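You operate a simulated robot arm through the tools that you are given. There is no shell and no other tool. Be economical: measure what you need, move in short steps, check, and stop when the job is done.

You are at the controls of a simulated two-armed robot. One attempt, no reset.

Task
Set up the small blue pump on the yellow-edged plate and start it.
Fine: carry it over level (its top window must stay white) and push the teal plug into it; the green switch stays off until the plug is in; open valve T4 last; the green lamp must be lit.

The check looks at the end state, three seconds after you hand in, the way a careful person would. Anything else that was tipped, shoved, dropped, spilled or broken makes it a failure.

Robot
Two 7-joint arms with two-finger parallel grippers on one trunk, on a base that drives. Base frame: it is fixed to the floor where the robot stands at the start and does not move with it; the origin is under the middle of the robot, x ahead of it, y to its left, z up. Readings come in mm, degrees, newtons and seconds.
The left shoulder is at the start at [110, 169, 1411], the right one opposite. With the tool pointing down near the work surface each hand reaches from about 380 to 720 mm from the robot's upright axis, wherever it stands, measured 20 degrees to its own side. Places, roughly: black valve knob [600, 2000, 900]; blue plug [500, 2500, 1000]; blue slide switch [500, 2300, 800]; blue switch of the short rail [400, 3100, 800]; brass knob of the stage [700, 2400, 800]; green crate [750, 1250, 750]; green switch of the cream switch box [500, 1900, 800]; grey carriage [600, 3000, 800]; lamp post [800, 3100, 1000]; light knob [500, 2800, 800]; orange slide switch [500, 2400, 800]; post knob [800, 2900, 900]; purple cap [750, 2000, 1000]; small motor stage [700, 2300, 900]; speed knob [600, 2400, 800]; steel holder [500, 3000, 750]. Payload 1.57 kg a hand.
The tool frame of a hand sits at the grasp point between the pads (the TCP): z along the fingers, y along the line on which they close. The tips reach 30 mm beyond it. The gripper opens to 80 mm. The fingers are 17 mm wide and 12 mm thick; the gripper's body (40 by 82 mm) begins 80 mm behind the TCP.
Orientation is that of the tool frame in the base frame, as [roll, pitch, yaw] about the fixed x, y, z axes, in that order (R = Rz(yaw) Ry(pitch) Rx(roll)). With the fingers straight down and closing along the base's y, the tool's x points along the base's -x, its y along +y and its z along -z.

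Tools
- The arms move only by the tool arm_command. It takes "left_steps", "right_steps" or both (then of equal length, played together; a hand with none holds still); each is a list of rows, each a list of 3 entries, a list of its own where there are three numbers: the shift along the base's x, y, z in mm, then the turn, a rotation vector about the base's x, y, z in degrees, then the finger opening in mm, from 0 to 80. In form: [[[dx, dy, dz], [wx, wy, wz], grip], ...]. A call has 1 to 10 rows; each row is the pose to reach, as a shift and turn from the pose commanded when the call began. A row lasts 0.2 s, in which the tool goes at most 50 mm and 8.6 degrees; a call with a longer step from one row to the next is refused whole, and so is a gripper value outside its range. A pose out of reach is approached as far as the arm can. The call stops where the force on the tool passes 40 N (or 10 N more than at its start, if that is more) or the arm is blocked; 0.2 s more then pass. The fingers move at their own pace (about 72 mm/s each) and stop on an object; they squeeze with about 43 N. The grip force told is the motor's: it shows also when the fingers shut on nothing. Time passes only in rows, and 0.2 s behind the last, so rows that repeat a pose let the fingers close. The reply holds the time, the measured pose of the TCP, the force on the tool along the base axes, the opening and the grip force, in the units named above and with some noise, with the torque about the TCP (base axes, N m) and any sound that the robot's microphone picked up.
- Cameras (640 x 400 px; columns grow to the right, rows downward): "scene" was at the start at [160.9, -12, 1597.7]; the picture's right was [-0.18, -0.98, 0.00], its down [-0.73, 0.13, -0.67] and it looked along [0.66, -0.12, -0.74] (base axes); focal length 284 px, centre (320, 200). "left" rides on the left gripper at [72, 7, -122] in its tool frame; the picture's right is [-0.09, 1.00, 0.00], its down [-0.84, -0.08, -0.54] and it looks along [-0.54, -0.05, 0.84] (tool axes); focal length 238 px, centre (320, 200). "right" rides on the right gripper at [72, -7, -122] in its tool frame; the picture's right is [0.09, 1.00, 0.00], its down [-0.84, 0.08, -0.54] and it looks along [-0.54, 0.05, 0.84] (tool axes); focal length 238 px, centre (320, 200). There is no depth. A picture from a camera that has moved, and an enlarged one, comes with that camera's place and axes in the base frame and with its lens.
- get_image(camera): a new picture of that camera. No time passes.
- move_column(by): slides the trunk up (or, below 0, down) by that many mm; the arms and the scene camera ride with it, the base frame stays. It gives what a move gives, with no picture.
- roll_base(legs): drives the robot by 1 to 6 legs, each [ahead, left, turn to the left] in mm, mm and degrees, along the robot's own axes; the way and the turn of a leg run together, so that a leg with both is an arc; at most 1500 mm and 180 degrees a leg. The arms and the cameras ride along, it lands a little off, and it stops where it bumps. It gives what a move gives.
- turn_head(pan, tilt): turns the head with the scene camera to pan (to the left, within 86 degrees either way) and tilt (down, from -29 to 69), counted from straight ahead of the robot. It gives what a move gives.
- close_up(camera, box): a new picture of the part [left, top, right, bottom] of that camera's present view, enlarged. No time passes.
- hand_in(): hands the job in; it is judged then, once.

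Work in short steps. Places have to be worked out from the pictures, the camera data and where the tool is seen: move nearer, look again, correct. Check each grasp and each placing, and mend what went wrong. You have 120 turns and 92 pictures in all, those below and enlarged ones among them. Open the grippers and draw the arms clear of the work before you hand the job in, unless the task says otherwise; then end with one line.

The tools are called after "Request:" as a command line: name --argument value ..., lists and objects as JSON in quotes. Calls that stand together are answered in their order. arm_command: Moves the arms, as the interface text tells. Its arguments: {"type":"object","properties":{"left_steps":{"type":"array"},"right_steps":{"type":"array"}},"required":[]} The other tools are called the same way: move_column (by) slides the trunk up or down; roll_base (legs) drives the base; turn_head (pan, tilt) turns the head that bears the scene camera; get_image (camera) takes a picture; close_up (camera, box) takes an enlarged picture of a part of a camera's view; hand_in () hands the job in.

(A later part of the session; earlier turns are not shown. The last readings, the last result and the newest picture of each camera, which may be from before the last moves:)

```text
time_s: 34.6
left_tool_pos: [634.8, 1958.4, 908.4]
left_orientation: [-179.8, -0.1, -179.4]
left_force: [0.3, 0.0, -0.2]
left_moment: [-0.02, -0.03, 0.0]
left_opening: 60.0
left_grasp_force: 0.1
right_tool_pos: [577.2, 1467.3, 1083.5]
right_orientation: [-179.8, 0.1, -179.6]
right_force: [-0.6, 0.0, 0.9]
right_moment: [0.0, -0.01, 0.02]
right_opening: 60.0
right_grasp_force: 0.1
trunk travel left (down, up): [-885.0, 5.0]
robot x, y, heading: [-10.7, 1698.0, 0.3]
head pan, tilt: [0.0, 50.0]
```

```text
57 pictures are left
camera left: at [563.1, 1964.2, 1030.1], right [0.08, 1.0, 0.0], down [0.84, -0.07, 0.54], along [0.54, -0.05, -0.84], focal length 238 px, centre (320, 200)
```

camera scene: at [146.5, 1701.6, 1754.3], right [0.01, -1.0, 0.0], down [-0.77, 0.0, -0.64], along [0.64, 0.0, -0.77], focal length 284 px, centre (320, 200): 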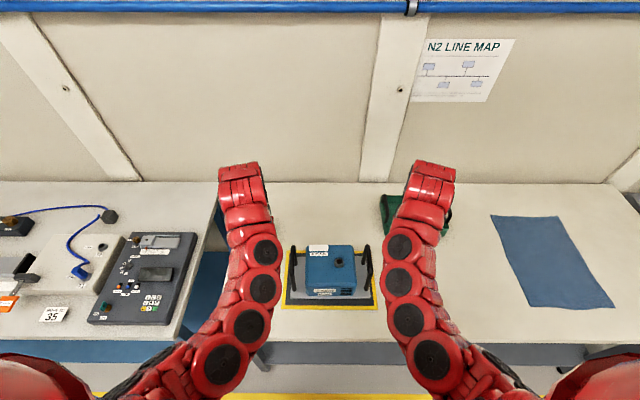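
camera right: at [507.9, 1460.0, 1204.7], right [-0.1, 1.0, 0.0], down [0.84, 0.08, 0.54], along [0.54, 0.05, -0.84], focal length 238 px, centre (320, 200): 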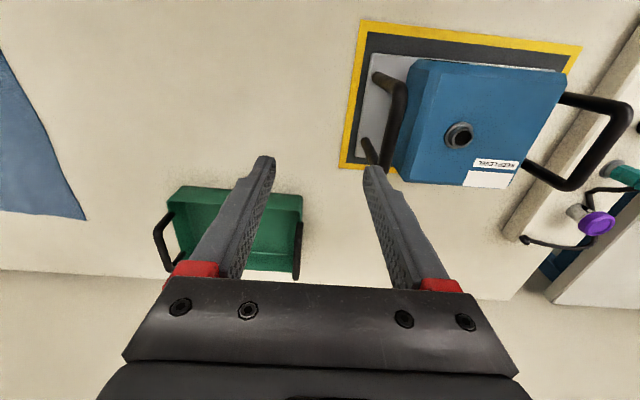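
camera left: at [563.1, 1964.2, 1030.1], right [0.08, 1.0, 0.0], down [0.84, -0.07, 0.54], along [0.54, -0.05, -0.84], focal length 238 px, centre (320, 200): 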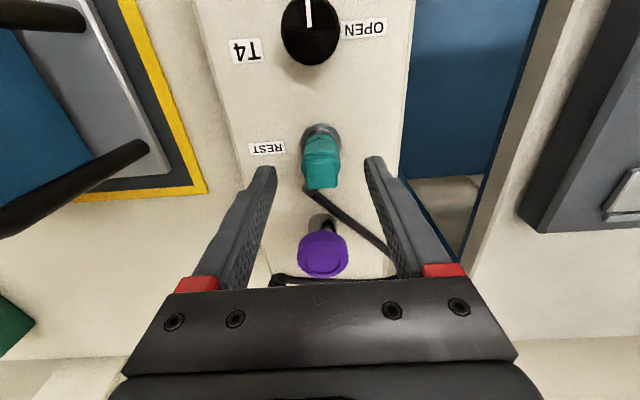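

Rim triangulates near [621, 1960, 840] and head top near [637, 1959, 878], so the plug may stand tilted. I bring the right hand over the pump (high) to see it from the side.

Request:
arm_command --right_steps '[[[0, 45, 0], [0, 0, 0], 60], [[0, 90, 0], [0, 0, 0], 60], [[0, 135, 0], [0, 0, 0], 60], [[0, 180, 0], [0, 0, 0], 60], [[0, 215, 0], [0, 0, 0], 60], [[0, 215, 0], [0, 0, 0], 60]]'

Request:
get_image --camera "right"

```text
time_s: 36.0
left_tool_pos: [633.9, 1960.0, 907.6]
left_orientation: [-180.0, -0.2, -179.5]
left_force: [-0.7, 0.3, -0.8]
left_moment: [-0.01, 0.01, 0.02]
left_opening: 60.0
left_grasp_force: 0.1
right_tool_pos: [574.3, 1677.7, 1083.9]
right_orientation: [-180.0, -0.2, -179.8]
right_force: [-0.3, 0.4, -0.2]
right_moment: [0.0, 0.02, 0.0]
right_opening: 60.2
right_grasp_force: 0.2
trunk travel left (down, up): [-885.0, 5.0]
robot x, y, heading: [-14.4, 1698.6, 0.2]
head pan, tilt: [0.0, 50.0]
```

```text
56 pictures are left
camera right: at [504.8, 1672.2, 1206.2], right [-0.1, 1.0, 0.0], down [0.84, 0.08, 0.54], along [0.54, 0.05, -0.84], focal length 238 px, centre (320, 200)
```

right: 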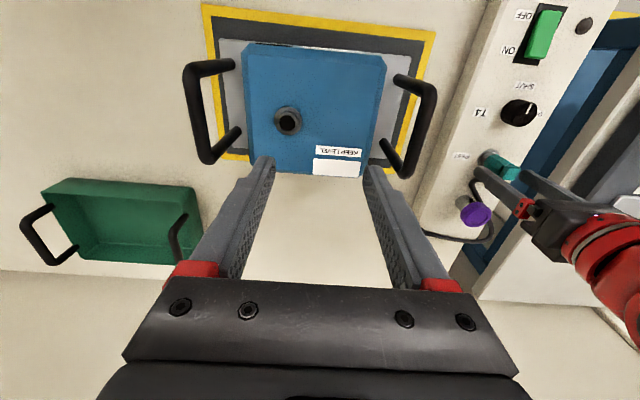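

Request:
close_up --camera "right" --box '[440, 80, 560, 240]'

```text
2.50 times, centred on (500, 160) of right
camera zoom: at [504.8, 1672.2, 1206.2], right [-0.1, 1.0, 0.0], down [0.84, 0.08, 0.54], along [0.54, 0.05, -0.84], focal length 596 px, centre (-130, 300)
```

zoom: 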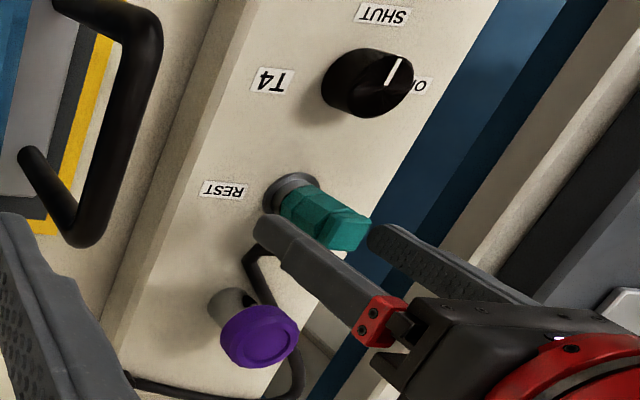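

From the side the plug is close to vertical: x≈628, y≈1960, z 844–893. I lower the left TCP to z≈880 and close on it.

Request:
arm_command --left_steps '[[[-6, -1, -15], [0, 0, 0], 60], [[-6, -1, -27], [0, 0, 0], 60], [[-6, -1, -27], [0, 0, 0], 40], [[-6, -1, -27], [0, 0, 0], 30]]'

Request:
get_image --camera "left"

Request:
close_up --camera "right" --box '[440, 80, 560, 240]'

```text
time_s: 37.0
left_tool_pos: [622.8, 1958.5, 884.3]
left_orientation: [179.9, -0.1, -179.5]
left_force: [-0.9, 1.1, 1.3]
left_moment: [-0.01, 0.0, 0.0]
left_opening: 30.6
left_grasp_force: 0.6
left hand out of reach, approached as far as the arm can: row 2, 3, 4
right_tool_pos: [574.3, 1679.0, 1084.4]
right_orientation: [-179.9, 0.0, -179.7]
right_force: [-0.1, 0.3, -0.1]
right_moment: [-0.01, 0.01, -0.01]
right_opening: 59.9
right_grasp_force: 0.2
trunk travel left (down, up): [-885.0, 5.0]
robot x, y, heading: [-15.8, 1698.5, 0.2]
head pan, tilt: [0.0, 50.0]
```

```text
54 pictures are left
camera left: at [551.2, 1962.4, 1006.1], right [0.08, 1.0, 0.0], down [0.84, -0.07, 0.54], along [0.54, -0.04, -0.84], focal length 238 px, centre (320, 200)
```

left: 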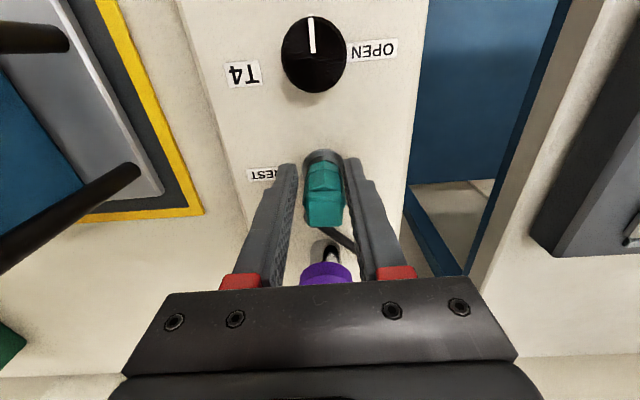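

```text
2.50 times, centred on (500, 160) of right
camera zoom: at [505.1, 1672.5, 1206.2], right [-0.1, 1.0, 0.0], down [0.84, 0.08, 0.54], along [0.54, 0.05, -0.84], focal length 596 px, centre (-130, 300)
```

zoom: 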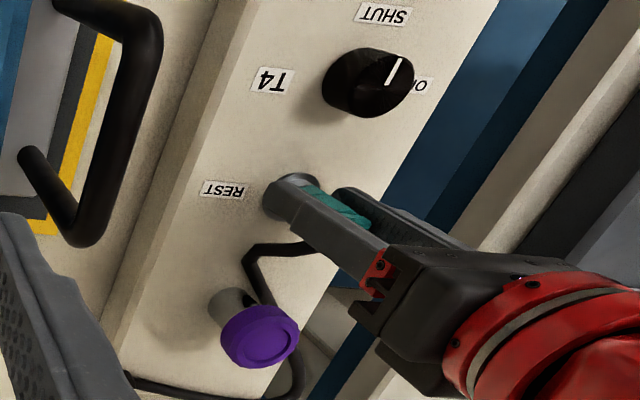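

The left arm is at its reach limit with the trunk this high. I back both hands off and up, right hand away from the pump, then lower the trunk 120 mm.

Request:
arm_command --left_steps '[[[0, 0, 0], [0, 0, 0], 60], [[0, 0, 20], [0, 0, 0], 60], [[0, 0, 65], [0, 0, 0], 60], [[0, 0, 110], [0, 0, 0], 60], [[-20, 0, 150], [0, 0, 0], 60], [[-20, 0, 150], [0, 0, 0], 60]]' --right_steps '[[[0, -49, 0], [0, 0, 0], 60], [[0, -98, 0], [0, 0, 0], 60], [[0, -147, 0], [0, 0, 0], 60], [[0, -196, 0], [0, 0, 0], 60], [[0, -245, 0], [0, 0, 0], 60], [[0, -270, 0], [0, 0, 0], 60]]'

Request:
move_column --by -120

Request:
get_image --camera "scene"

```text
time_s: 38.4
left_tool_pos: [602.1, 1958.1, 1035.3]
left_orientation: [-179.9, -0.2, -179.4]
left_force: [0.1, 1.1, 0.1]
left_moment: [-0.05, -0.01, 0.01]
left_opening: 60.3
left_grasp_force: 0.0
right_tool_pos: [576.3, 1415.4, 1084.4]
right_orientation: [-179.9, -0.1, -179.6]
right_force: [-0.5, 0.7, 0.7]
right_moment: [-0.03, 0.0, -0.01]
right_opening: 60.2
right_grasp_force: 0.0
right hand out of reach, approached as far as the arm can: row 3
trunk travel left (down, up): [-885.0, 5.0]
robot x, y, heading: [-13.5, 1701.5, 0.3]
head pan, tilt: [0.0, 50.0]
```

```text
time_s: 39.9
left_tool_pos: [604.0, 1955.9, 915.6]
left_orientation: [180.0, -0.2, -179.5]
left_force: [-0.7, 0.2, -0.5]
left_moment: [0.02, 0.01, 0.01]
left_opening: 60.0
left_grasp_force: 0.0
right_tool_pos: [577.0, 1411.8, 963.5]
right_orientation: [-179.9, 0.1, -179.7]
right_force: [-0.2, 0.2, -1.0]
right_moment: [-0.01, 0.0, 0.0]
right_opening: 60.1
right_grasp_force: 0.1
trunk travel left (down, up): [-765.0, 125.0]
robot x, y, heading: [-12.8, 1700.8, 0.6]
head pan, tilt: [0.0, 50.0]
```

```text
52 pictures are left
camera scene: at [145.8, 1701.4, 1634.4], right [0.01, -1.0, 0.0], down [-0.77, 0.0, -0.64], along [0.64, 0.0, -0.77], focal length 284 px, centre (320, 200)
```

scene: 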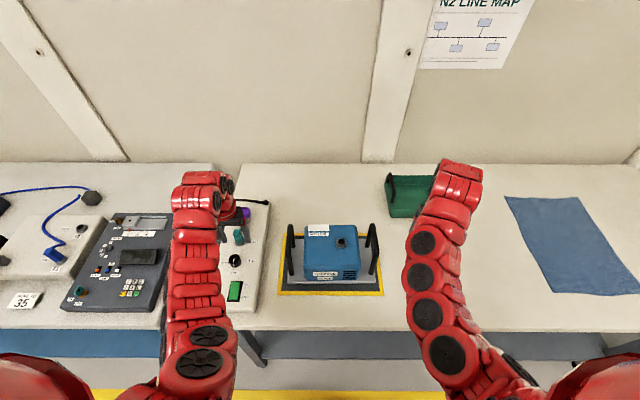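

Good view. I move the left hand over the plug and down to z≈880 again.

Request:
arm_command --left_steps '[[[24, 2, 0], [0, 0, 0], 60], [[24, 2, -18], [0, 0, 0], 60], [[24, 2, -34], [0, 0, 0], 50], [[24, 2, -34], [0, 0, 0], 36]]'

Request:
get_image --camera "left"

Request:
close_up --camera "scene" --box '[170, 180, 290, 255]'

```text
time_s: 40.9
left_tool_pos: [627.0, 1955.8, 881.2]
left_orientation: [-180.0, -0.2, -179.5]
left_force: [0.5, -0.3, 0.1]
left_moment: [-0.01, -0.04, -0.01]
left_opening: 36.0
left_grasp_force: 0.1
right_tool_pos: [578.4, 1412.7, 964.2]
right_orientation: [-179.9, -0.1, -179.7]
right_force: [0.5, 0.5, -0.3]
right_moment: [0.0, -0.03, -0.01]
right_opening: 60.0
right_grasp_force: 0.1
trunk travel left (down, up): [-765.0, 125.0]
robot x, y, heading: [-15.0, 1696.4, 0.3]
head pan, tilt: [0.0, 50.0]
```

```text
51 pictures are left
camera left: at [556.0, 1960.4, 1002.5], right [0.08, 1.0, 0.0], down [0.84, -0.07, 0.54], along [0.54, -0.04, -0.84], focal length 238 px, centre (320, 200)
```

left: 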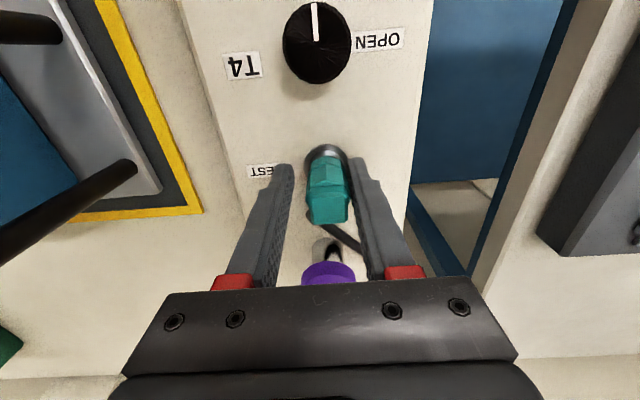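

```text
5.33 times, centred on (230, 218) of scene
camera zoom: at [146.2, 1701.4, 1634.4], right [0.01, -1.0, 0.0], down [-0.77, 0.0, -0.64], along [0.64, 0.0, -0.77], focal length 1517 px, centre (800, 107)
```

zoom: 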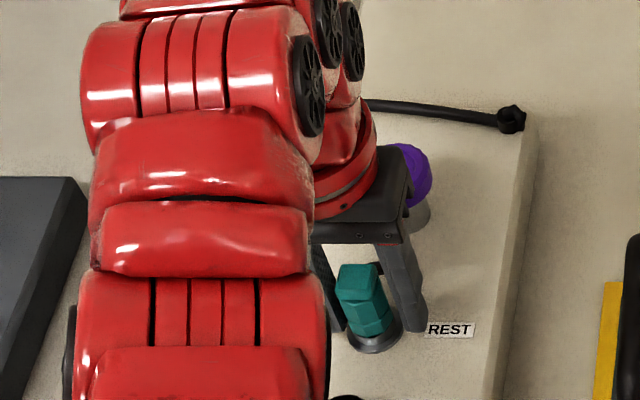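

Plug is centred within ~4 mm in y; I shift +4 y and close.

Request:
arm_command --left_steps '[[[2, 4, 0], [0, 0, 0], 36], [[2, 4, 0], [0, 0, 0], 0], [[2, 4, 0], [0, 0, 0], 0], [[2, 4, 0], [0, 0, 0], 0]]'

Request:
close_up --camera "left" --box '[240, 120, 400, 280]'

```text
time_s: 41.9
left_tool_pos: [628.7, 1960.3, 882.1]
left_orientation: [180.0, -0.1, -179.5]
left_force: [0.1, -1.7, -0.5]
left_moment: [-0.09, -0.02, -0.03]
left_opening: 26.0
left_grasp_force: 36.8
right_tool_pos: [577.6, 1412.3, 962.9]
right_orientation: [-179.8, -0.1, -179.7]
right_force: [0.2, 0.3, 0.5]
right_moment: [-0.02, -0.01, 0.0]
right_opening: 60.0
right_grasp_force: 0.0
trunk travel left (down, up): [-765.0, 125.0]
robot x, y, heading: [-13.2, 1697.4, 0.5]
head pan, tilt: [0.0, 50.0]
```

```text
2.50 times, centred on (320, 200) of left
camera zoom: at [557.5, 1964.9, 1002.9], right [0.08, 1.0, 0.0], down [0.84, -0.07, 0.54], along [0.54, -0.04, -0.84], focal length 596 px, centre (320, 200)
```

zoom: 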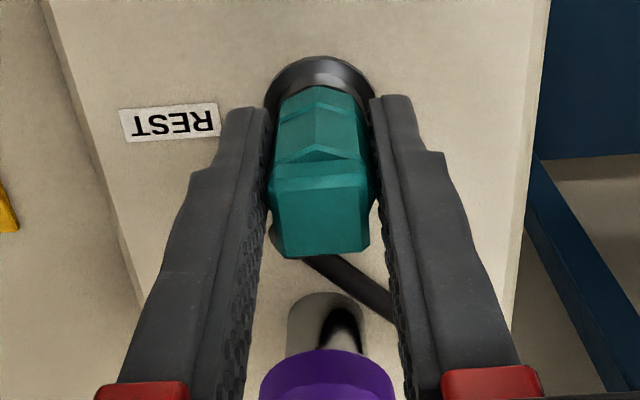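

Gripped at 26 mm. I pull straight up.

Request:
arm_command --left_steps '[[[0, 0, 4], [0, 0, 0], 0], [[0, 0, 9], [0, 0, 0], 0], [[0, 0, 16], [0, 0, 0], 0], [[0, 0, 26], [0, 0, 0], 0], [[0, 0, 40], [0, 0, 0], 0], [[0, 0, 60], [0, 0, 0], 0], [[0, 0, 80], [0, 0, 0], 0], [[0, 0, 80], [0, 0, 0], 0]]'

Request:
get_image --camera "left"

Request:
close_up --camera "scene" --box '[160, 160, 360, 285]'

```text
time_s: 43.7
left_tool_pos: [630.9, 1960.7, 959.3]
left_orientation: [179.9, -0.2, -179.5]
left_force: [0.7, 0.1, 0.5]
left_moment: [-0.03, 0.01, 0.02]
left_opening: 25.7
left_grasp_force: 36.1
right_tool_pos: [576.0, 1412.6, 964.4]
right_orientation: [-179.9, -0.1, -179.7]
right_force: [-0.7, 0.1, -0.9]
right_moment: [0.01, 0.0, 0.01]
right_opening: 60.0
right_grasp_force: 0.0
trunk travel left (down, up): [-765.0, 125.0]
robot x, y, heading: [-16.7, 1701.4, 0.6]
head pan, tilt: [0.0, 50.0]
```

```text
48 pictures are left
camera left: at [560.5, 1966.1, 1081.8], right [0.08, 1.0, 0.0], down [0.84, -0.07, 0.54], along [0.54, -0.05, -0.84], focal length 238 px, centre (320, 200)
```

left: 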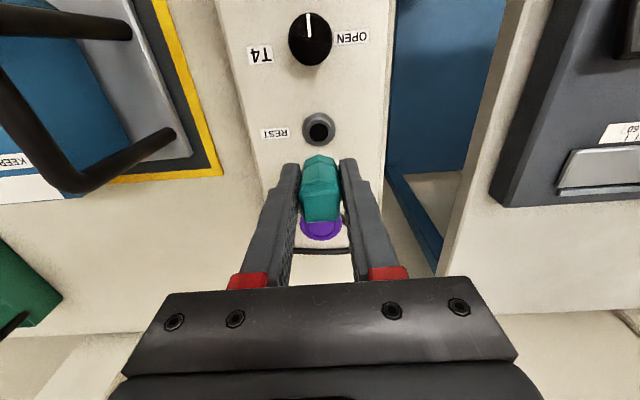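

```text
3.20 times, centred on (260, 222) of scene
camera zoom: at [146.3, 1702.3, 1634.3], right [0.01, -1.0, 0.0], down [-0.77, -0.01, -0.64], along [0.64, 0.0, -0.77], focal length 910 px, centre (512, 128)
```

zoom: 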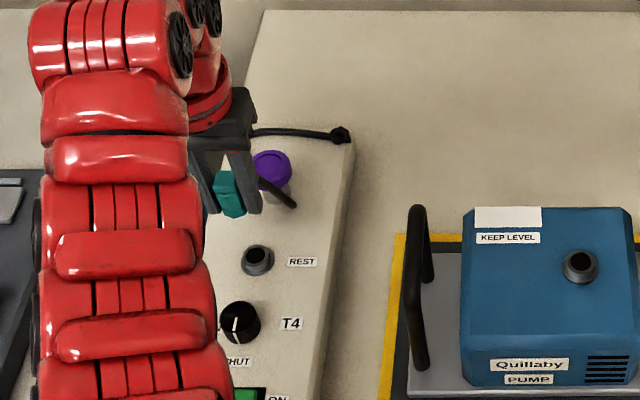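

Plug is out. Before carrying it I check the cable's path around the purple cap.

Request:
close_up --camera "scene" --box '[210, 185, 290, 235]'

Request:
close_up --camera "left" --box '[240, 100, 400, 280]'

```text
8.00 times, centred on (250, 210) of scene
camera zoom: at [146.3, 1702.3, 1634.3], right [0.01, -1.0, 0.0], down [-0.77, -0.01, -0.64], along [0.64, 0.0, -0.77], focal length 2275 px, centre (880, 120)
```

zoom: 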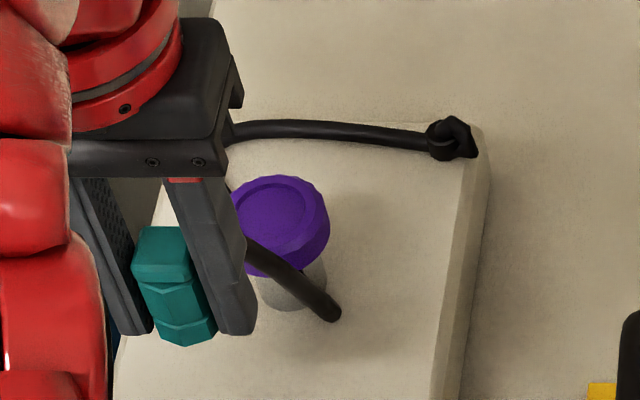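

```text
2.22 times, centred on (320, 190) of left
camera zoom: at [560.5, 1966.1, 1081.8], right [0.08, 1.0, 0.0], down [0.84, -0.07, 0.54], along [0.54, -0.05, -0.84], focal length 530 px, centre (320, 222)
```

zoom: 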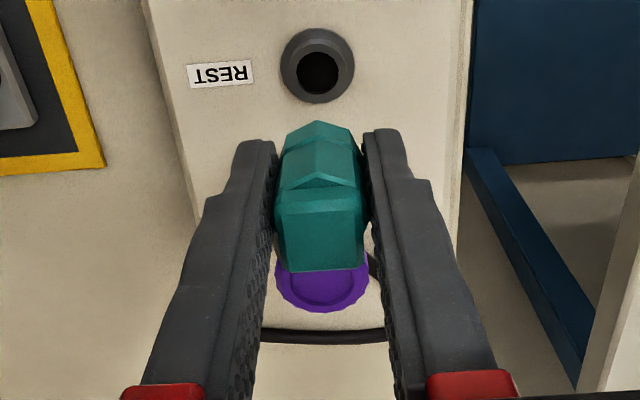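

The loose cable isn't attached to the plug, so it won't drag. I raise the trunk 100 mm to lift the plug clear, then carry it over the pump toward the port at ≈[583, 1640].

Request:
move_column --by 100

Request:
arm_command --left_steps '[[[-6, -40, 0], [0, 0, 0], 0], [[-12, -80, 0], [0, 0, 0], 0], [[-18, -120, 0], [0, 0, 0], 0], [[-24, -160, 0], [0, 0, 0], 0], [[-30, -200, 0], [0, 0, 0], 0], [[-36, -240, 0], [0, 0, 0], 0], [[-42, -280, 0], [0, 0, 0], 0], [[-47, -320, 0], [0, 0, 0], 0], [[-47, -320, 0], [0, 0, 0], 0]]'

Request:
get_image --camera "left"

Request:
get_image --camera "scene"

```text
time_s: 45.0
left_tool_pos: [631.8, 1960.8, 1060.0]
left_orientation: [179.9, -0.3, -179.5]
left_force: [-0.1, 0.4, -0.6]
left_moment: [0.0, 0.06, 0.01]
left_opening: 25.6
left_grasp_force: 37.2
right_tool_pos: [577.6, 1412.1, 1062.6]
right_orientation: [-179.9, 0.0, -179.7]
right_force: [-0.6, -0.6, -0.1]
right_moment: [-0.02, 0.01, -0.04]
right_opening: 59.9
right_grasp_force: 0.0
trunk travel left (down, up): [-865.0, 25.0]
robot x, y, heading: [-13.4, 1698.2, 0.5]
head pan, tilt: [0.0, 50.0]
```

```text
time_s: 47.0
left_tool_pos: [583.6, 1640.1, 1057.7]
left_orientation: [-179.9, -0.1, -179.5]
left_force: [-0.1, 0.1, 0.1]
left_moment: [0.0, 0.02, -0.01]
left_opening: 25.8
left_grasp_force: 36.9
right_tool_pos: [577.9, 1413.0, 1062.7]
right_orientation: [-179.9, -0.2, -179.7]
right_force: [-0.4, 0.4, 0.2]
right_moment: [0.0, 0.02, 0.04]
right_opening: 60.0
right_grasp_force: 0.0
trunk travel left (down, up): [-865.0, 25.0]
robot x, y, heading: [-17.9, 1699.7, 0.4]
head pan, tilt: [0.0, 50.0]
```

```text
44 pictures are left
camera left: at [512.0, 1644.6, 1179.4], right [0.08, 1.0, 0.0], down [0.84, -0.07, 0.54], along [0.54, -0.04, -0.84], focal length 238 px, centre (320, 200)
```

left: 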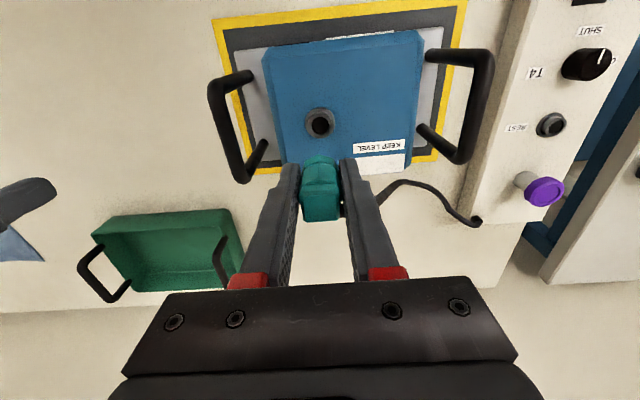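

```text
43 pictures are left
camera scene: at [146.2, 1702.3, 1734.3], right [0.01, -1.0, 0.0], down [-0.77, -0.01, -0.64], along [0.64, 0.0, -0.77], focal length 284 px, centre (320, 200)
```

scene: 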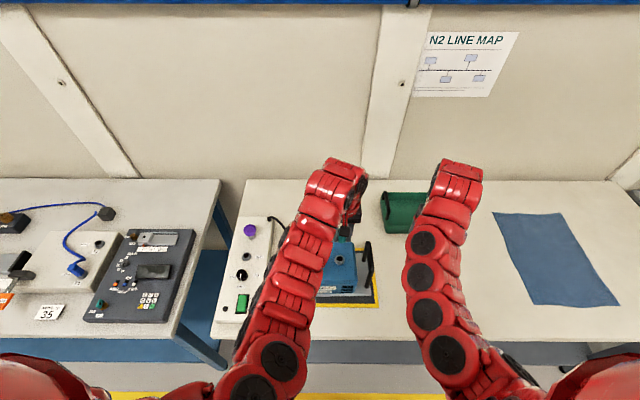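

Port is at about [580, 1640, 915]; cable follows the plug freely. I lower to the same height over the port as in my reference picture above the rest socket and compare.

Request:
arm_command --left_steps '[[[-1, 3, -13], [0, 0, 0], 0], [[-1, 3, -25], [0, 0, 0], 0], [[-1, 3, -25], [0, 0, 0], 0]]'

Request:
close_up --camera "left" --box '[240, 100, 400, 280]'

Request:
close_up --camera "right" --box '[380, 60, 640, 240]'

```text
time_s: 47.8
left_tool_pos: [582.8, 1643.4, 1033.6]
left_orientation: [-180.0, -0.2, -179.4]
left_force: [0.0, 0.3, 0.2]
left_moment: [0.0, 0.01, -0.02]
left_opening: 25.5
left_grasp_force: 37.1
right_tool_pos: [577.5, 1409.6, 1064.2]
right_orientation: [-180.0, -0.1, -179.8]
right_force: [-0.8, -0.2, 0.0]
right_moment: [0.0, -0.03, -0.01]
right_opening: 60.1
right_grasp_force: 0.1
trunk travel left (down, up): [-865.0, 25.0]
robot x, y, heading: [-14.0, 1702.0, 0.4]
head pan, tilt: [0.0, 50.0]
```

```text
2.22 times, centred on (320, 190) of left
camera zoom: at [510.9, 1647.5, 1155.1], right [0.08, 1.0, 0.0], down [0.84, -0.07, 0.54], along [0.54, -0.04, -0.84], focal length 530 px, centre (320, 222)
```

zoom: 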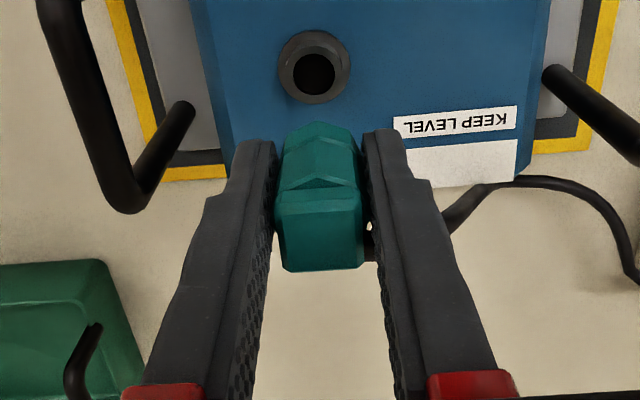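

```text
2.22 times, centred on (510, 150) of right
camera zoom: at [507.0, 1405.9, 1186.2], right [-0.1, 1.0, 0.0], down [0.84, 0.08, 0.54], along [0.54, 0.05, -0.84], focal length 530 px, centre (-102, 311)
```

zoom: 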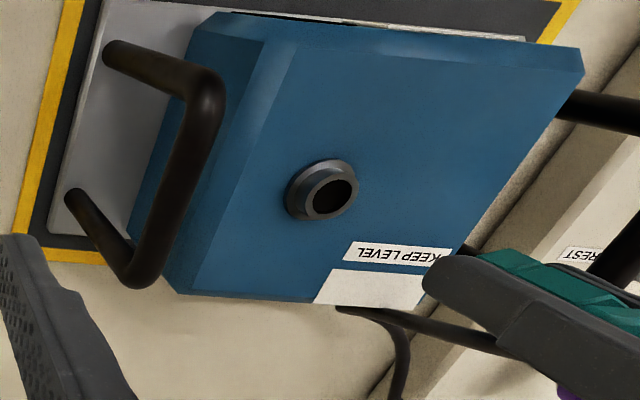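

Compared with the reference the port lies ~1.7 mm to −y of the plug and maybe slightly +x. I correct, descend to ~30 mm above seating and inspect from both sides.

Request:
arm_command --left_steps '[[[1, -2, -16], [0, 0, 0], 0], [[1, -2, -32], [0, 0, 0], 0], [[1, -2, -48], [0, 0, 0], 0], [[1, -2, -48], [0, 0, 0], 0]]'

Request:
close_up --camera "left" --box '[240, 100, 400, 280]'

Request:
close_up --camera "right" --box '[440, 80, 640, 220]'

```text
time_s: 48.8
left_tool_pos: [584.2, 1639.5, 986.3]
left_orientation: [180.0, -0.2, -179.5]
left_force: [0.2, 0.2, 0.2]
left_moment: [0.06, 0.0, 0.0]
left_opening: 25.5
left_grasp_force: 36.3
right_tool_pos: [576.5, 1412.6, 1064.6]
right_orientation: [-179.9, -0.2, -179.7]
right_force: [0.1, -0.3, 0.3]
right_moment: [0.03, 0.01, -0.02]
right_opening: 60.2
right_grasp_force: 0.1
trunk travel left (down, up): [-865.0, 25.0]
robot x, y, heading: [-14.2, 1699.4, 0.5]
head pan, tilt: [0.0, 50.0]
```

```text
2.22 times, centred on (320, 190) of left
camera zoom: at [513.2, 1645.2, 1108.0], right [0.08, 1.0, 0.0], down [0.84, -0.07, 0.54], along [0.54, -0.04, -0.84], focal length 530 px, centre (320, 222)
```

zoom: 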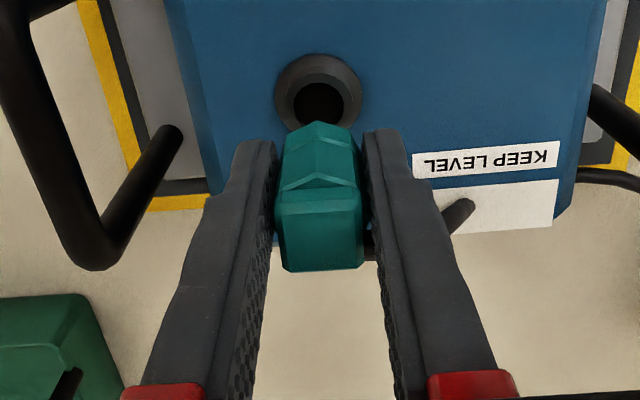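

```text
2.86 times, centred on (540, 150) of right
camera zoom: at [507.1, 1405.9, 1186.2], right [-0.1, 1.0, 0.0], down [0.84, 0.08, 0.54], along [0.54, 0.05, -0.84], focal length 681 px, centre (-309, 343)
```

zoom: 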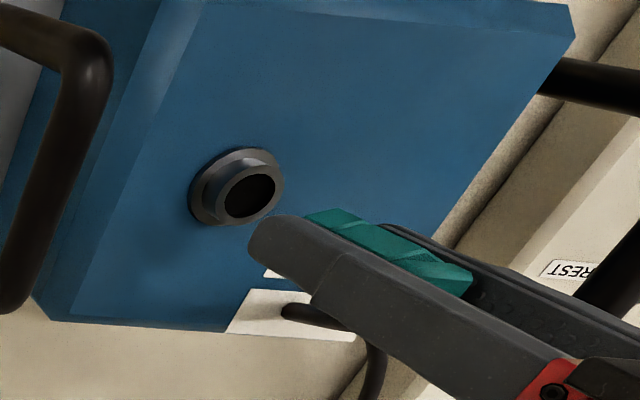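

Nearly aligned: I correct −1.5 mm x, −0.5 mm y and descend 14 mm, then recheck.

Request:
arm_command --left_steps '[[[-1.5, -0.5, -5], [0, 0, 0], 0], [[-1.5, -0.5, -10], [0, 0, 0], 0], [[-1.5, -0.5, -14], [0, 0, 0], 0], [[-1.5, -0.5, -14], [0, 0, 0], 0]]'

Request:
close_up --camera "left" --box '[240, 120, 400, 280]'

Request:
close_up --camera "right" --box '[460, 100, 600, 200]'

```text
time_s: 49.8
left_tool_pos: [583.8, 1640.5, 974.2]
left_orientation: [-180.0, -0.1, -179.5]
left_force: [0.0, -0.2, -1.2]
left_moment: [-0.02, 0.01, -0.01]
left_opening: 25.3
left_grasp_force: 37.4
right_tool_pos: [577.1, 1411.4, 1065.5]
right_orientation: [-179.9, -0.2, -179.7]
right_force: [-1.2, 0.0, -0.2]
right_moment: [-0.01, 0.0, -0.03]
right_opening: 60.0
right_grasp_force: 0.1
trunk travel left (down, up): [-865.0, 25.0]
robot x, y, heading: [-17.0, 1697.9, 0.6]
head pan, tilt: [0.0, 50.0]
```

```text
2.50 times, centred on (320, 200) of left
camera zoom: at [512.5, 1645.0, 1094.6], right [0.08, 1.0, 0.0], down [0.84, -0.07, 0.54], along [0.54, -0.04, -0.84], focal length 596 px, centre (320, 200)
```

zoom: 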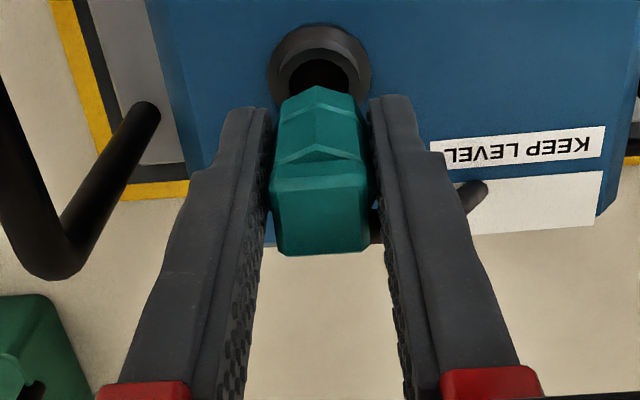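

```text
4.00 times, centred on (530, 150) of right
camera zoom: at [507.1, 1406.0, 1186.1], right [-0.1, 1.0, 0.0], down [0.84, 0.08, 0.54], along [0.54, 0.05, -0.84], focal length 953 px, centre (-520, 400)
```

zoom: 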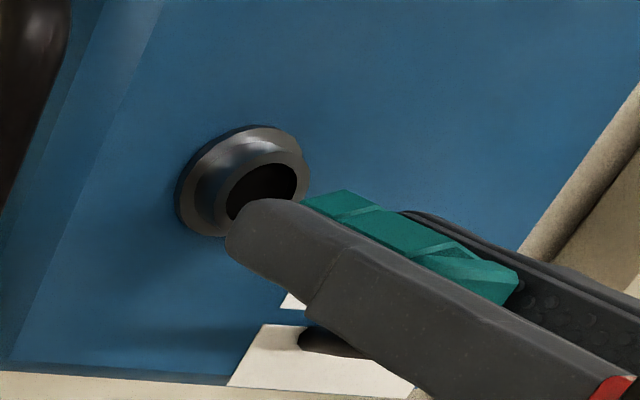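

Ring-top triangulates to z≈920, x≈579, so the plug should still go ~3 mm toward −x. I shift that and look again.

Request:
arm_command --left_steps '[[[-3, 0, 0], [0, 0, 0], 0], [[-3, 0, 0], [0, 0, 0], 0]]'

Request:
close_up --camera "left" --box '[280, 120, 360, 200]'

Request:
close_up --camera "scene" --box '[300, 180, 400, 300]'

```text
time_s: 50.4
left_tool_pos: [581.1, 1640.6, 971.8]
left_orientation: [-180.0, -0.3, -179.6]
left_force: [-0.5, 0.1, -1.2]
left_moment: [-0.01, 0.0, 0.0]
left_opening: 25.9
left_grasp_force: 37.1
right_tool_pos: [577.1, 1411.9, 1064.3]
right_orientation: [-179.9, -0.1, -179.7]
right_force: [0.5, 0.1, -0.6]
right_moment: [0.0, 0.0, -0.03]
right_opening: 60.0
right_grasp_force: 0.2
trunk travel left (down, up): [-865.0, 25.0]
robot x, y, heading: [-16.6, 1695.7, 0.3]
head pan, tilt: [0.0, 50.0]
```

```text
5.00 times, centred on (320, 160) of left
camera zoom: at [509.3, 1645.4, 1094.7], right [0.08, 1.0, 0.0], down [0.84, -0.07, 0.54], along [0.54, -0.04, -0.84], focal length 1192 px, centre (320, 400)
```

zoom: 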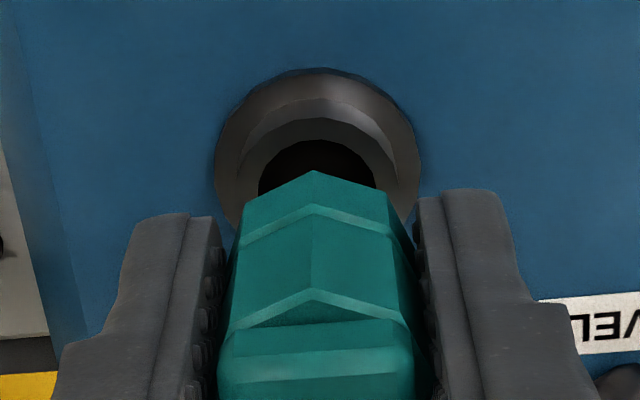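

```text
3.33 times, centred on (350, 240) of scene
camera zoom: at [146.1, 1701.5, 1734.4], right [0.01, -1.0, 0.0], down [-0.77, 0.0, -0.64], along [0.64, 0.0, -0.77], focal length 948 px, centre (220, 67)
```

zoom: 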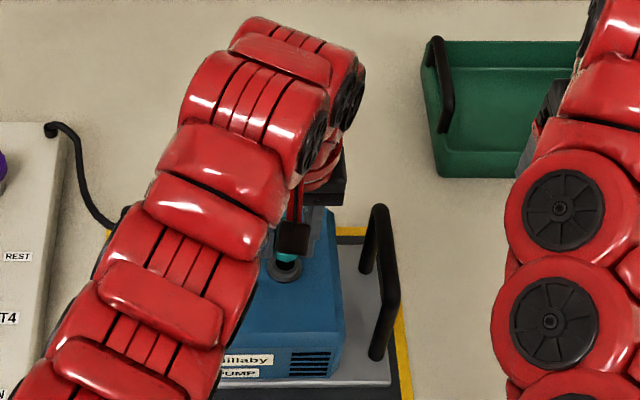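

Now about 15 mm above the seat, within ~1.5 mm. I nudge −1.5 mm x and descend gently, watching force.

Request:
arm_command --left_steps '[[[-1.5, 0.3, 0], [0, 0, 0], 0], [[-1.5, 0.3, -2], [0, 0, 0], 0], [[-1.5, 0.3, -4], [0, 0, 0], 0], [[-1.5, 0.3, -6], [0, 0, 0], 0], [[-1.5, 0.3, -6], [0, 0, 0], 0]]'

Request:
close_up --camera "left" --box '[280, 120, 360, 200]'

```text
time_s: 51.6
left_tool_pos: [580.1, 1640.4, 968.8]
left_orientation: [180.0, -0.3, -179.6]
left_force: [-0.5, 0.1, -0.7]
left_moment: [-0.02, 0.02, 0.03]
left_opening: 25.9
left_grasp_force: 36.8
right_tool_pos: [576.8, 1412.1, 1063.7]
right_orientation: [-179.8, -0.1, -179.7]
right_force: [-0.4, -0.4, 0.2]
right_moment: [0.01, -0.01, -0.03]
right_opening: 59.8
right_grasp_force: 0.1
trunk travel left (down, up): [-865.0, 25.0]
robot x, y, heading: [-13.5, 1698.3, 0.5]
head pan, tilt: [0.0, 50.0]
```

```text
5.00 times, centred on (320, 160) of left
camera zoom: at [508.0, 1646.0, 1089.4], right [0.08, 1.0, 0.0], down [0.84, -0.07, 0.54], along [0.54, -0.04, -0.84], focal length 1192 px, centre (320, 400)
```

zoom: 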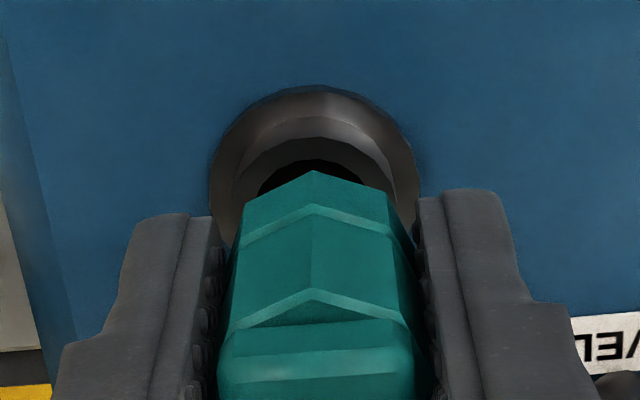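

Ring and plug now line up with the seated reference (≈12 mm to go). I push in slowly.

Request:
arm_command --left_steps '[[[0, 0, -2], [0, 0, 0], 0], [[0, 0, -4], [0, 0, 0], 0], [[0, 0, -6], [0, 0, 0], 0], [[0, 0, -8], [0, 0, 0], 0], [[0, 0, -10], [0, 0, 0], 0], [[0, 0, -12], [0, 0, 0], 0], [[0, 0, -14], [0, 0, 0], 0], [[0, 0, -15], [0, 0, 0], 0]]'

Request:
close_up --camera "left" --box '[280, 120, 360, 200]'

```text
time_s: 53.4
left_tool_pos: [579.5, 1640.8, 951.0]
left_orientation: [-180.0, -0.2, -179.5]
left_force: [3.7, -0.2, -3.0]
left_moment: [-0.04, -0.09, 0.01]
left_opening: 25.6
left_grasp_force: 37.3
right_tool_pos: [576.7, 1412.6, 1064.5]
right_orientation: [-179.8, -0.1, -179.7]
right_force: [-0.3, -0.1, -0.4]
right_moment: [0.02, 0.0, 0.01]
right_opening: 60.0
right_grasp_force: 0.0
trunk travel left (down, up): [-865.0, 25.0]
robot x, y, heading: [-13.1, 1698.9, 0.6]
head pan, tilt: [0.0, 50.0]
```

```text
5.00 times, centred on (320, 160) of left
camera zoom: at [508.0, 1645.3, 1073.3], right [0.08, 1.0, 0.0], down [0.84, -0.07, 0.54], along [0.54, -0.04, -0.84], focal length 1192 px, centre (320, 400)
```

zoom: 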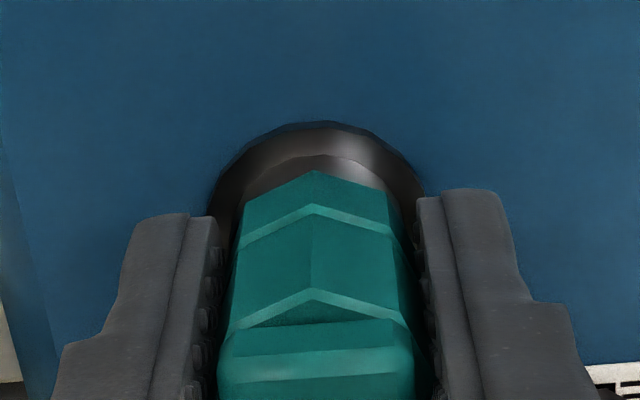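

The plug has entered the port with little force. I push on until it meets the bottom.

Request:
arm_command --left_steps '[[[0, 0, -2], [0, 0, 0], 0], [[0, 0, -4], [0, 0, 0], 0], [[0, 0, -6], [0, 0, 0], 0], [[0, 0, -8], [0, 0, 0], 0]]'

Request:
close_up --camera "left" --box '[280, 120, 360, 200]'

Request:
close_up --camera "right" --box '[440, 80, 600, 200]'

```text
time_s: 54.4
left_tool_pos: [580.7, 1640.4, 950.5]
left_orientation: [-179.6, 0.6, -179.4]
left_force: [-7.2, 1.4, 19.2]
left_moment: [-0.23, 0.15, -0.02]
left_opening: 25.8
left_grasp_force: 36.9
right_tool_pos: [575.2, 1413.1, 1065.0]
right_orientation: [-179.9, 0.1, -179.7]
right_force: [0.0, 0.7, 0.1]
right_moment: [0.02, -0.02, 0.02]
right_opening: 60.0
right_grasp_force: 0.0
trunk travel left (down, up): [-865.0, 25.0]
robot x, y, heading: [-10.3, 1698.5, 0.6]
head pan, tilt: [0.0, 50.0]
stopped in row 4 (left hand): the force on the tool passed its limit at 43 N (the readings are from after the stop); the commanded pose is now the measured one
```

```text
5.00 times, centred on (320, 160) of left
camera zoom: at [507.6, 1645.9, 1071.4], right [0.08, 1.0, 0.0], down [0.83, -0.07, 0.55], along [0.55, -0.05, -0.84], focal length 1192 px, centre (320, 400)
```

zoom: 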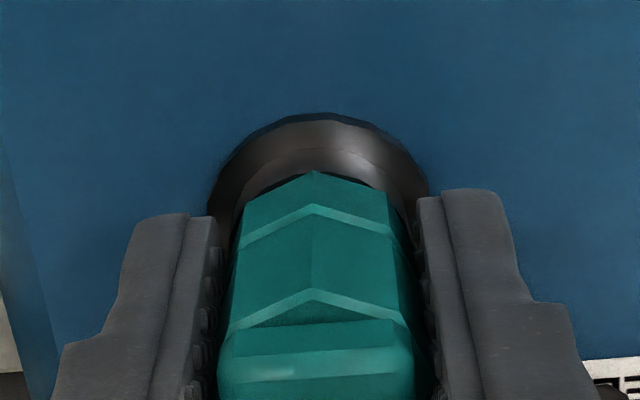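

```text
3.33 times, centred on (520, 140) of right
camera zoom: at [504.7, 1406.9, 1187.5], right [-0.1, 1.0, 0.0], down [0.84, 0.08, 0.54], along [0.54, 0.05, -0.84], focal length 794 px, centre (-347, 400)
```

zoom: 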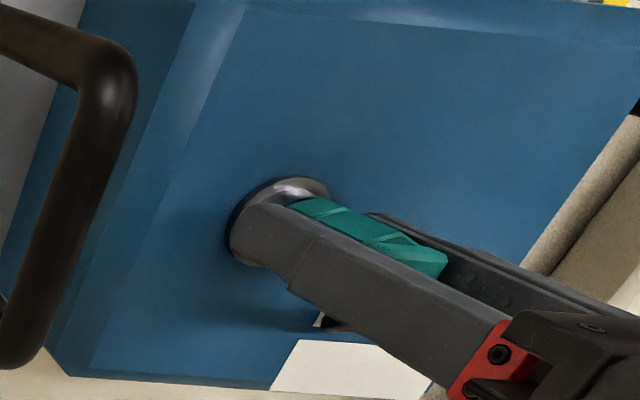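

It met the bottom at 43 N and the view matches the seated reference. I open the fingers and rise straight up.

Request:
arm_command --left_steps '[[[0, 0, 0.5], [0, 0, 0], 30], [[0, 0, 0.5], [0, 0, 0], 46], [[0, 0, 0.5], [0, 0, 0], 50], [[0, 0, 15], [0, 0, 0], 50], [[0, 0, 45], [0, 0, 0], 50], [[0, 0, 85], [0, 0, 0], 50], [[0, 0, 105], [0, 0, 0], 50], [[0, 0, 105], [0, 0, 0], 50]]'

Request:
get_image --camera "left"

Request:
close_up --camera "right" --box '[440, 80, 600, 200]'

```text
time_s: 56.2
left_tool_pos: [581.2, 1641.0, 1052.1]
left_orientation: [-179.9, 0.2, -179.5]
left_force: [-0.4, 0.2, 0.1]
left_moment: [0.01, 0.02, 0.04]
left_opening: 49.9
left_grasp_force: 0.2
right_tool_pos: [576.4, 1411.6, 1063.8]
right_orientation: [-179.9, -0.2, -179.8]
right_force: [0.9, -1.2, 0.3]
right_moment: [0.0, -0.03, 0.0]
right_opening: 59.8
right_grasp_force: 0.0
trunk travel left (down, up): [-865.0, 25.0]
robot x, y, heading: [-12.4, 1699.9, 0.6]
head pan, tilt: [0.0, 50.0]
```

```text
30 pictures are left
camera left: at [508.5, 1645.9, 1173.1], right [0.08, 1.0, 0.0], down [0.84, -0.07, 0.55], along [0.54, -0.05, -0.84], focal length 238 px, centre (320, 200)
```

left: 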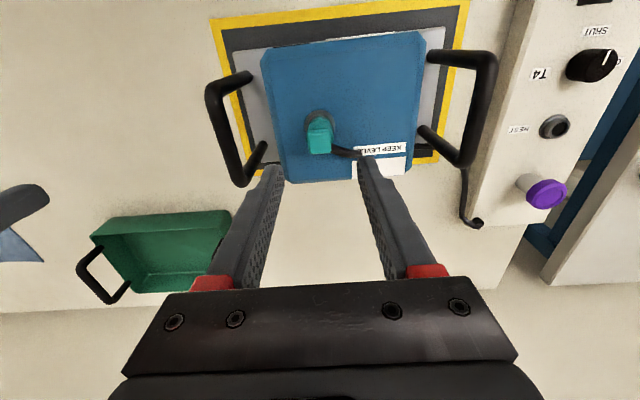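

```text
3.33 times, centred on (520, 140) of right
camera zoom: at [506.9, 1405.4, 1186.0], right [-0.1, 1.0, 0.0], down [0.84, 0.08, 0.54], along [0.54, 0.05, -0.84], focal length 794 px, centre (-347, 400)
```

zoom: 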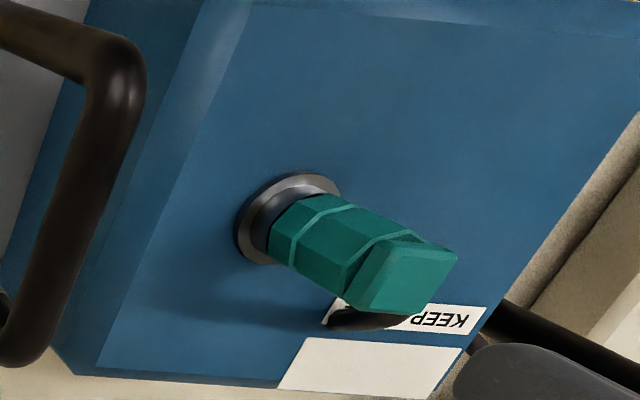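

Plug is seated and upright, window white. I now take the left hand, fingers closed, to above the green rocker's ON end (≈[478, 1945]).

Request:
arm_command --left_steps '[[[-12, 38, 0], [0, 0, 0], 30], [[-25, 76, 0], [0, 0, 0], 0], [[-38, 114, 0], [0, 0, 0], 0], [[-51, 152, 0], [0, 0, 0], 0], [[-64, 190, 0], [0, 0, 0], 0], [[-77, 228, 0], [0, 0, 0], 0], [[-90, 266, -20], [0, 0, 0], 0], [[-103, 304, -55], [0, 0, 0], 0], [[-103, 304, -90], [0, 0, 0], 0], [[-103, 304, -90], [0, 0, 0], 0]]'

Request:
get_image --camera "left"

```text
refused: row 8 steps farther than a row can; nothing moved
```

```text
28 pictures are left
camera left: at [508.5, 1645.9, 1173.1], right [0.08, 1.0, 0.0], down [0.84, -0.07, 0.55], along [0.54, -0.05, -0.84], focal length 238 px, centre (320, 200)
```

left: 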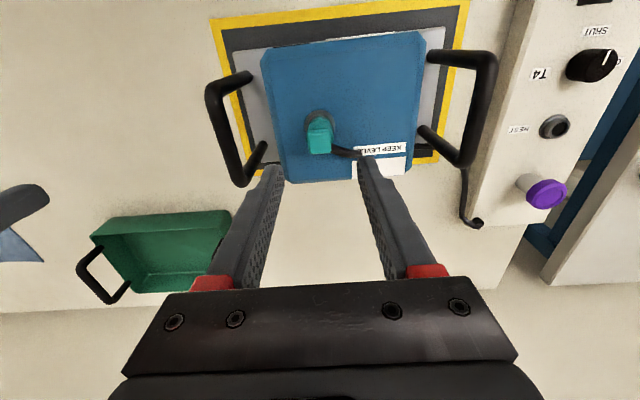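

One step was too long; same path with shorter steps.

Request:
arm_command --left_steps '[[[-13, 42, 0], [0, 0, 0], 30], [[-27, 84, 0], [0, 0, 0], 0], [[-41, 126, 0], [0, 0, 0], 0], [[-55, 168, 0], [0, 0, 0], 0], [[-69, 210, 0], [0, 0, 0], 0], [[-83, 252, 0], [0, 0, 0], 0], [[-95, 290, -10], [0, 0, 0], 0], [[-103, 304, -50], [0, 0, 0], 0], [[-103, 304, -90], [0, 0, 0], 0], [[-103, 304, -90], [0, 0, 0], 0]]'

Request:
get_image --camera "left"

Request:
get_image --camera "scene"

```text
time_s: 58.4
left_tool_pos: [482.0, 1943.5, 961.1]
left_orientation: [-179.9, 0.2, -179.6]
left_force: [-1.2, 0.4, -0.6]
left_moment: [0.02, 0.01, 0.03]
left_opening: 0.0
left_grasp_force: 21.2
right_tool_pos: [576.6, 1412.5, 1063.8]
right_orientation: [-179.9, -0.1, -179.9]
right_force: [-0.2, -0.2, 0.0]
right_moment: [0.0, 0.01, -0.01]
right_opening: 60.0
right_grasp_force: 0.0
trunk travel left (down, up): [-865.0, 25.0]
robot x, y, heading: [-15.4, 1697.6, 0.5]
head pan, tilt: [0.0, 50.0]
```

```text
27 pictures are left
camera left: at [409.5, 1948.3, 1083.0], right [0.08, 1.0, 0.0], down [0.83, -0.07, 0.55], along [0.54, -0.05, -0.84], focal length 238 px, centre (320, 200)
```

left: 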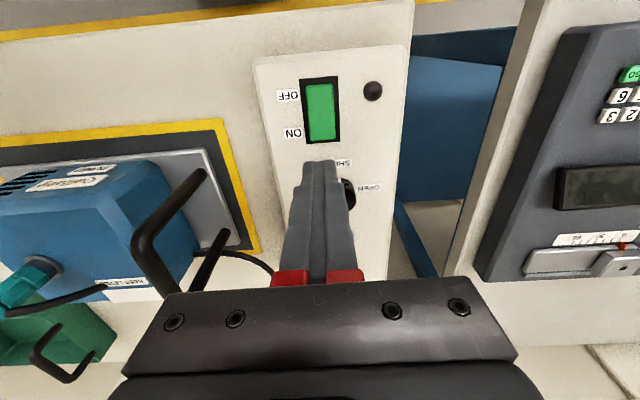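

```text
26 pictures are left
camera scene: at [145.9, 1701.5, 1734.4], right [0.01, -1.0, 0.0], down [-0.77, 0.0, -0.64], along [0.64, 0.0, -0.77], focal length 284 px, centre (320, 200)
```

scene: 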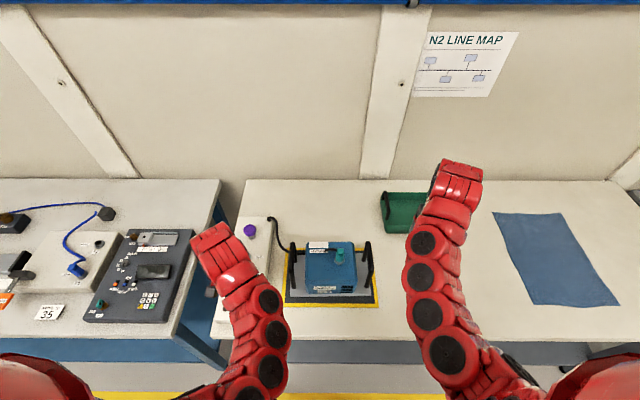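

The ON pad's centre is at ≈[480, 1943]; I descend to just above it, then press slowly.

Request:
arm_command --left_steps '[[[-2, 0, -30], [0, 0, 0], 0], [[-2, 0, -58], [0, 0, 0], 0], [[-2, 0, -64], [0, 0, 0], 0], [[-2, 0, -68], [0, 0, 0], 0], [[-2, 0, -72], [0, 0, 0], 0], [[-2, 0, -76], [0, 0, 0], 0], [[-2, 0, -80], [0, 0, 0], 0], [[-2, 0, -84], [0, 0, 0], 0]]'

Request:
close_up --camera "left" --box '[240, 60, 400, 220]'

```text
time_s: 60.2
left_tool_pos: [478.2, 1944.5, 880.1]
left_orientation: [-179.8, 0.2, -179.6]
left_force: [-0.4, 0.0, -0.5]
left_moment: [-0.01, -0.01, 0.01]
left_opening: 0.1
left_grasp_force: 21.4
right_tool_pos: [576.6, 1412.1, 1063.8]
right_orientation: [-180.0, 0.0, -179.8]
right_force: [0.3, -0.5, 0.2]
right_moment: [0.0, -0.02, 0.02]
right_opening: 60.2
right_grasp_force: 0.0
trunk travel left (down, up): [-865.0, 25.0]
robot x, y, heading: [-12.8, 1698.2, 0.3]
head pan, tilt: [0.0, 50.0]
```

```text
2.50 times, centred on (320, 140) of left
camera zoom: at [405.6, 1949.3, 1000.3], right [0.08, 1.0, 0.0], down [0.84, -0.07, 0.55], along [0.54, -0.05, -0.84], focal length 596 px, centre (320, 350)
```

zoom: 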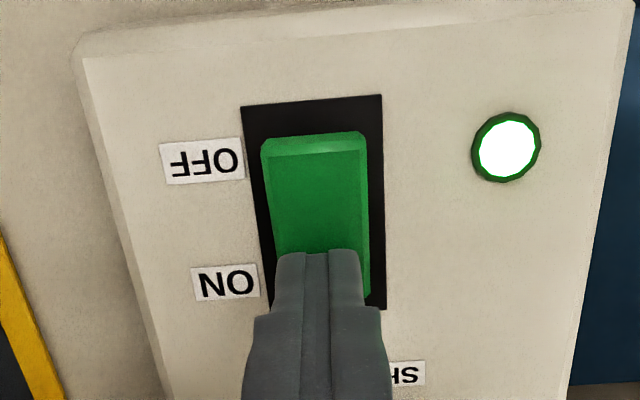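

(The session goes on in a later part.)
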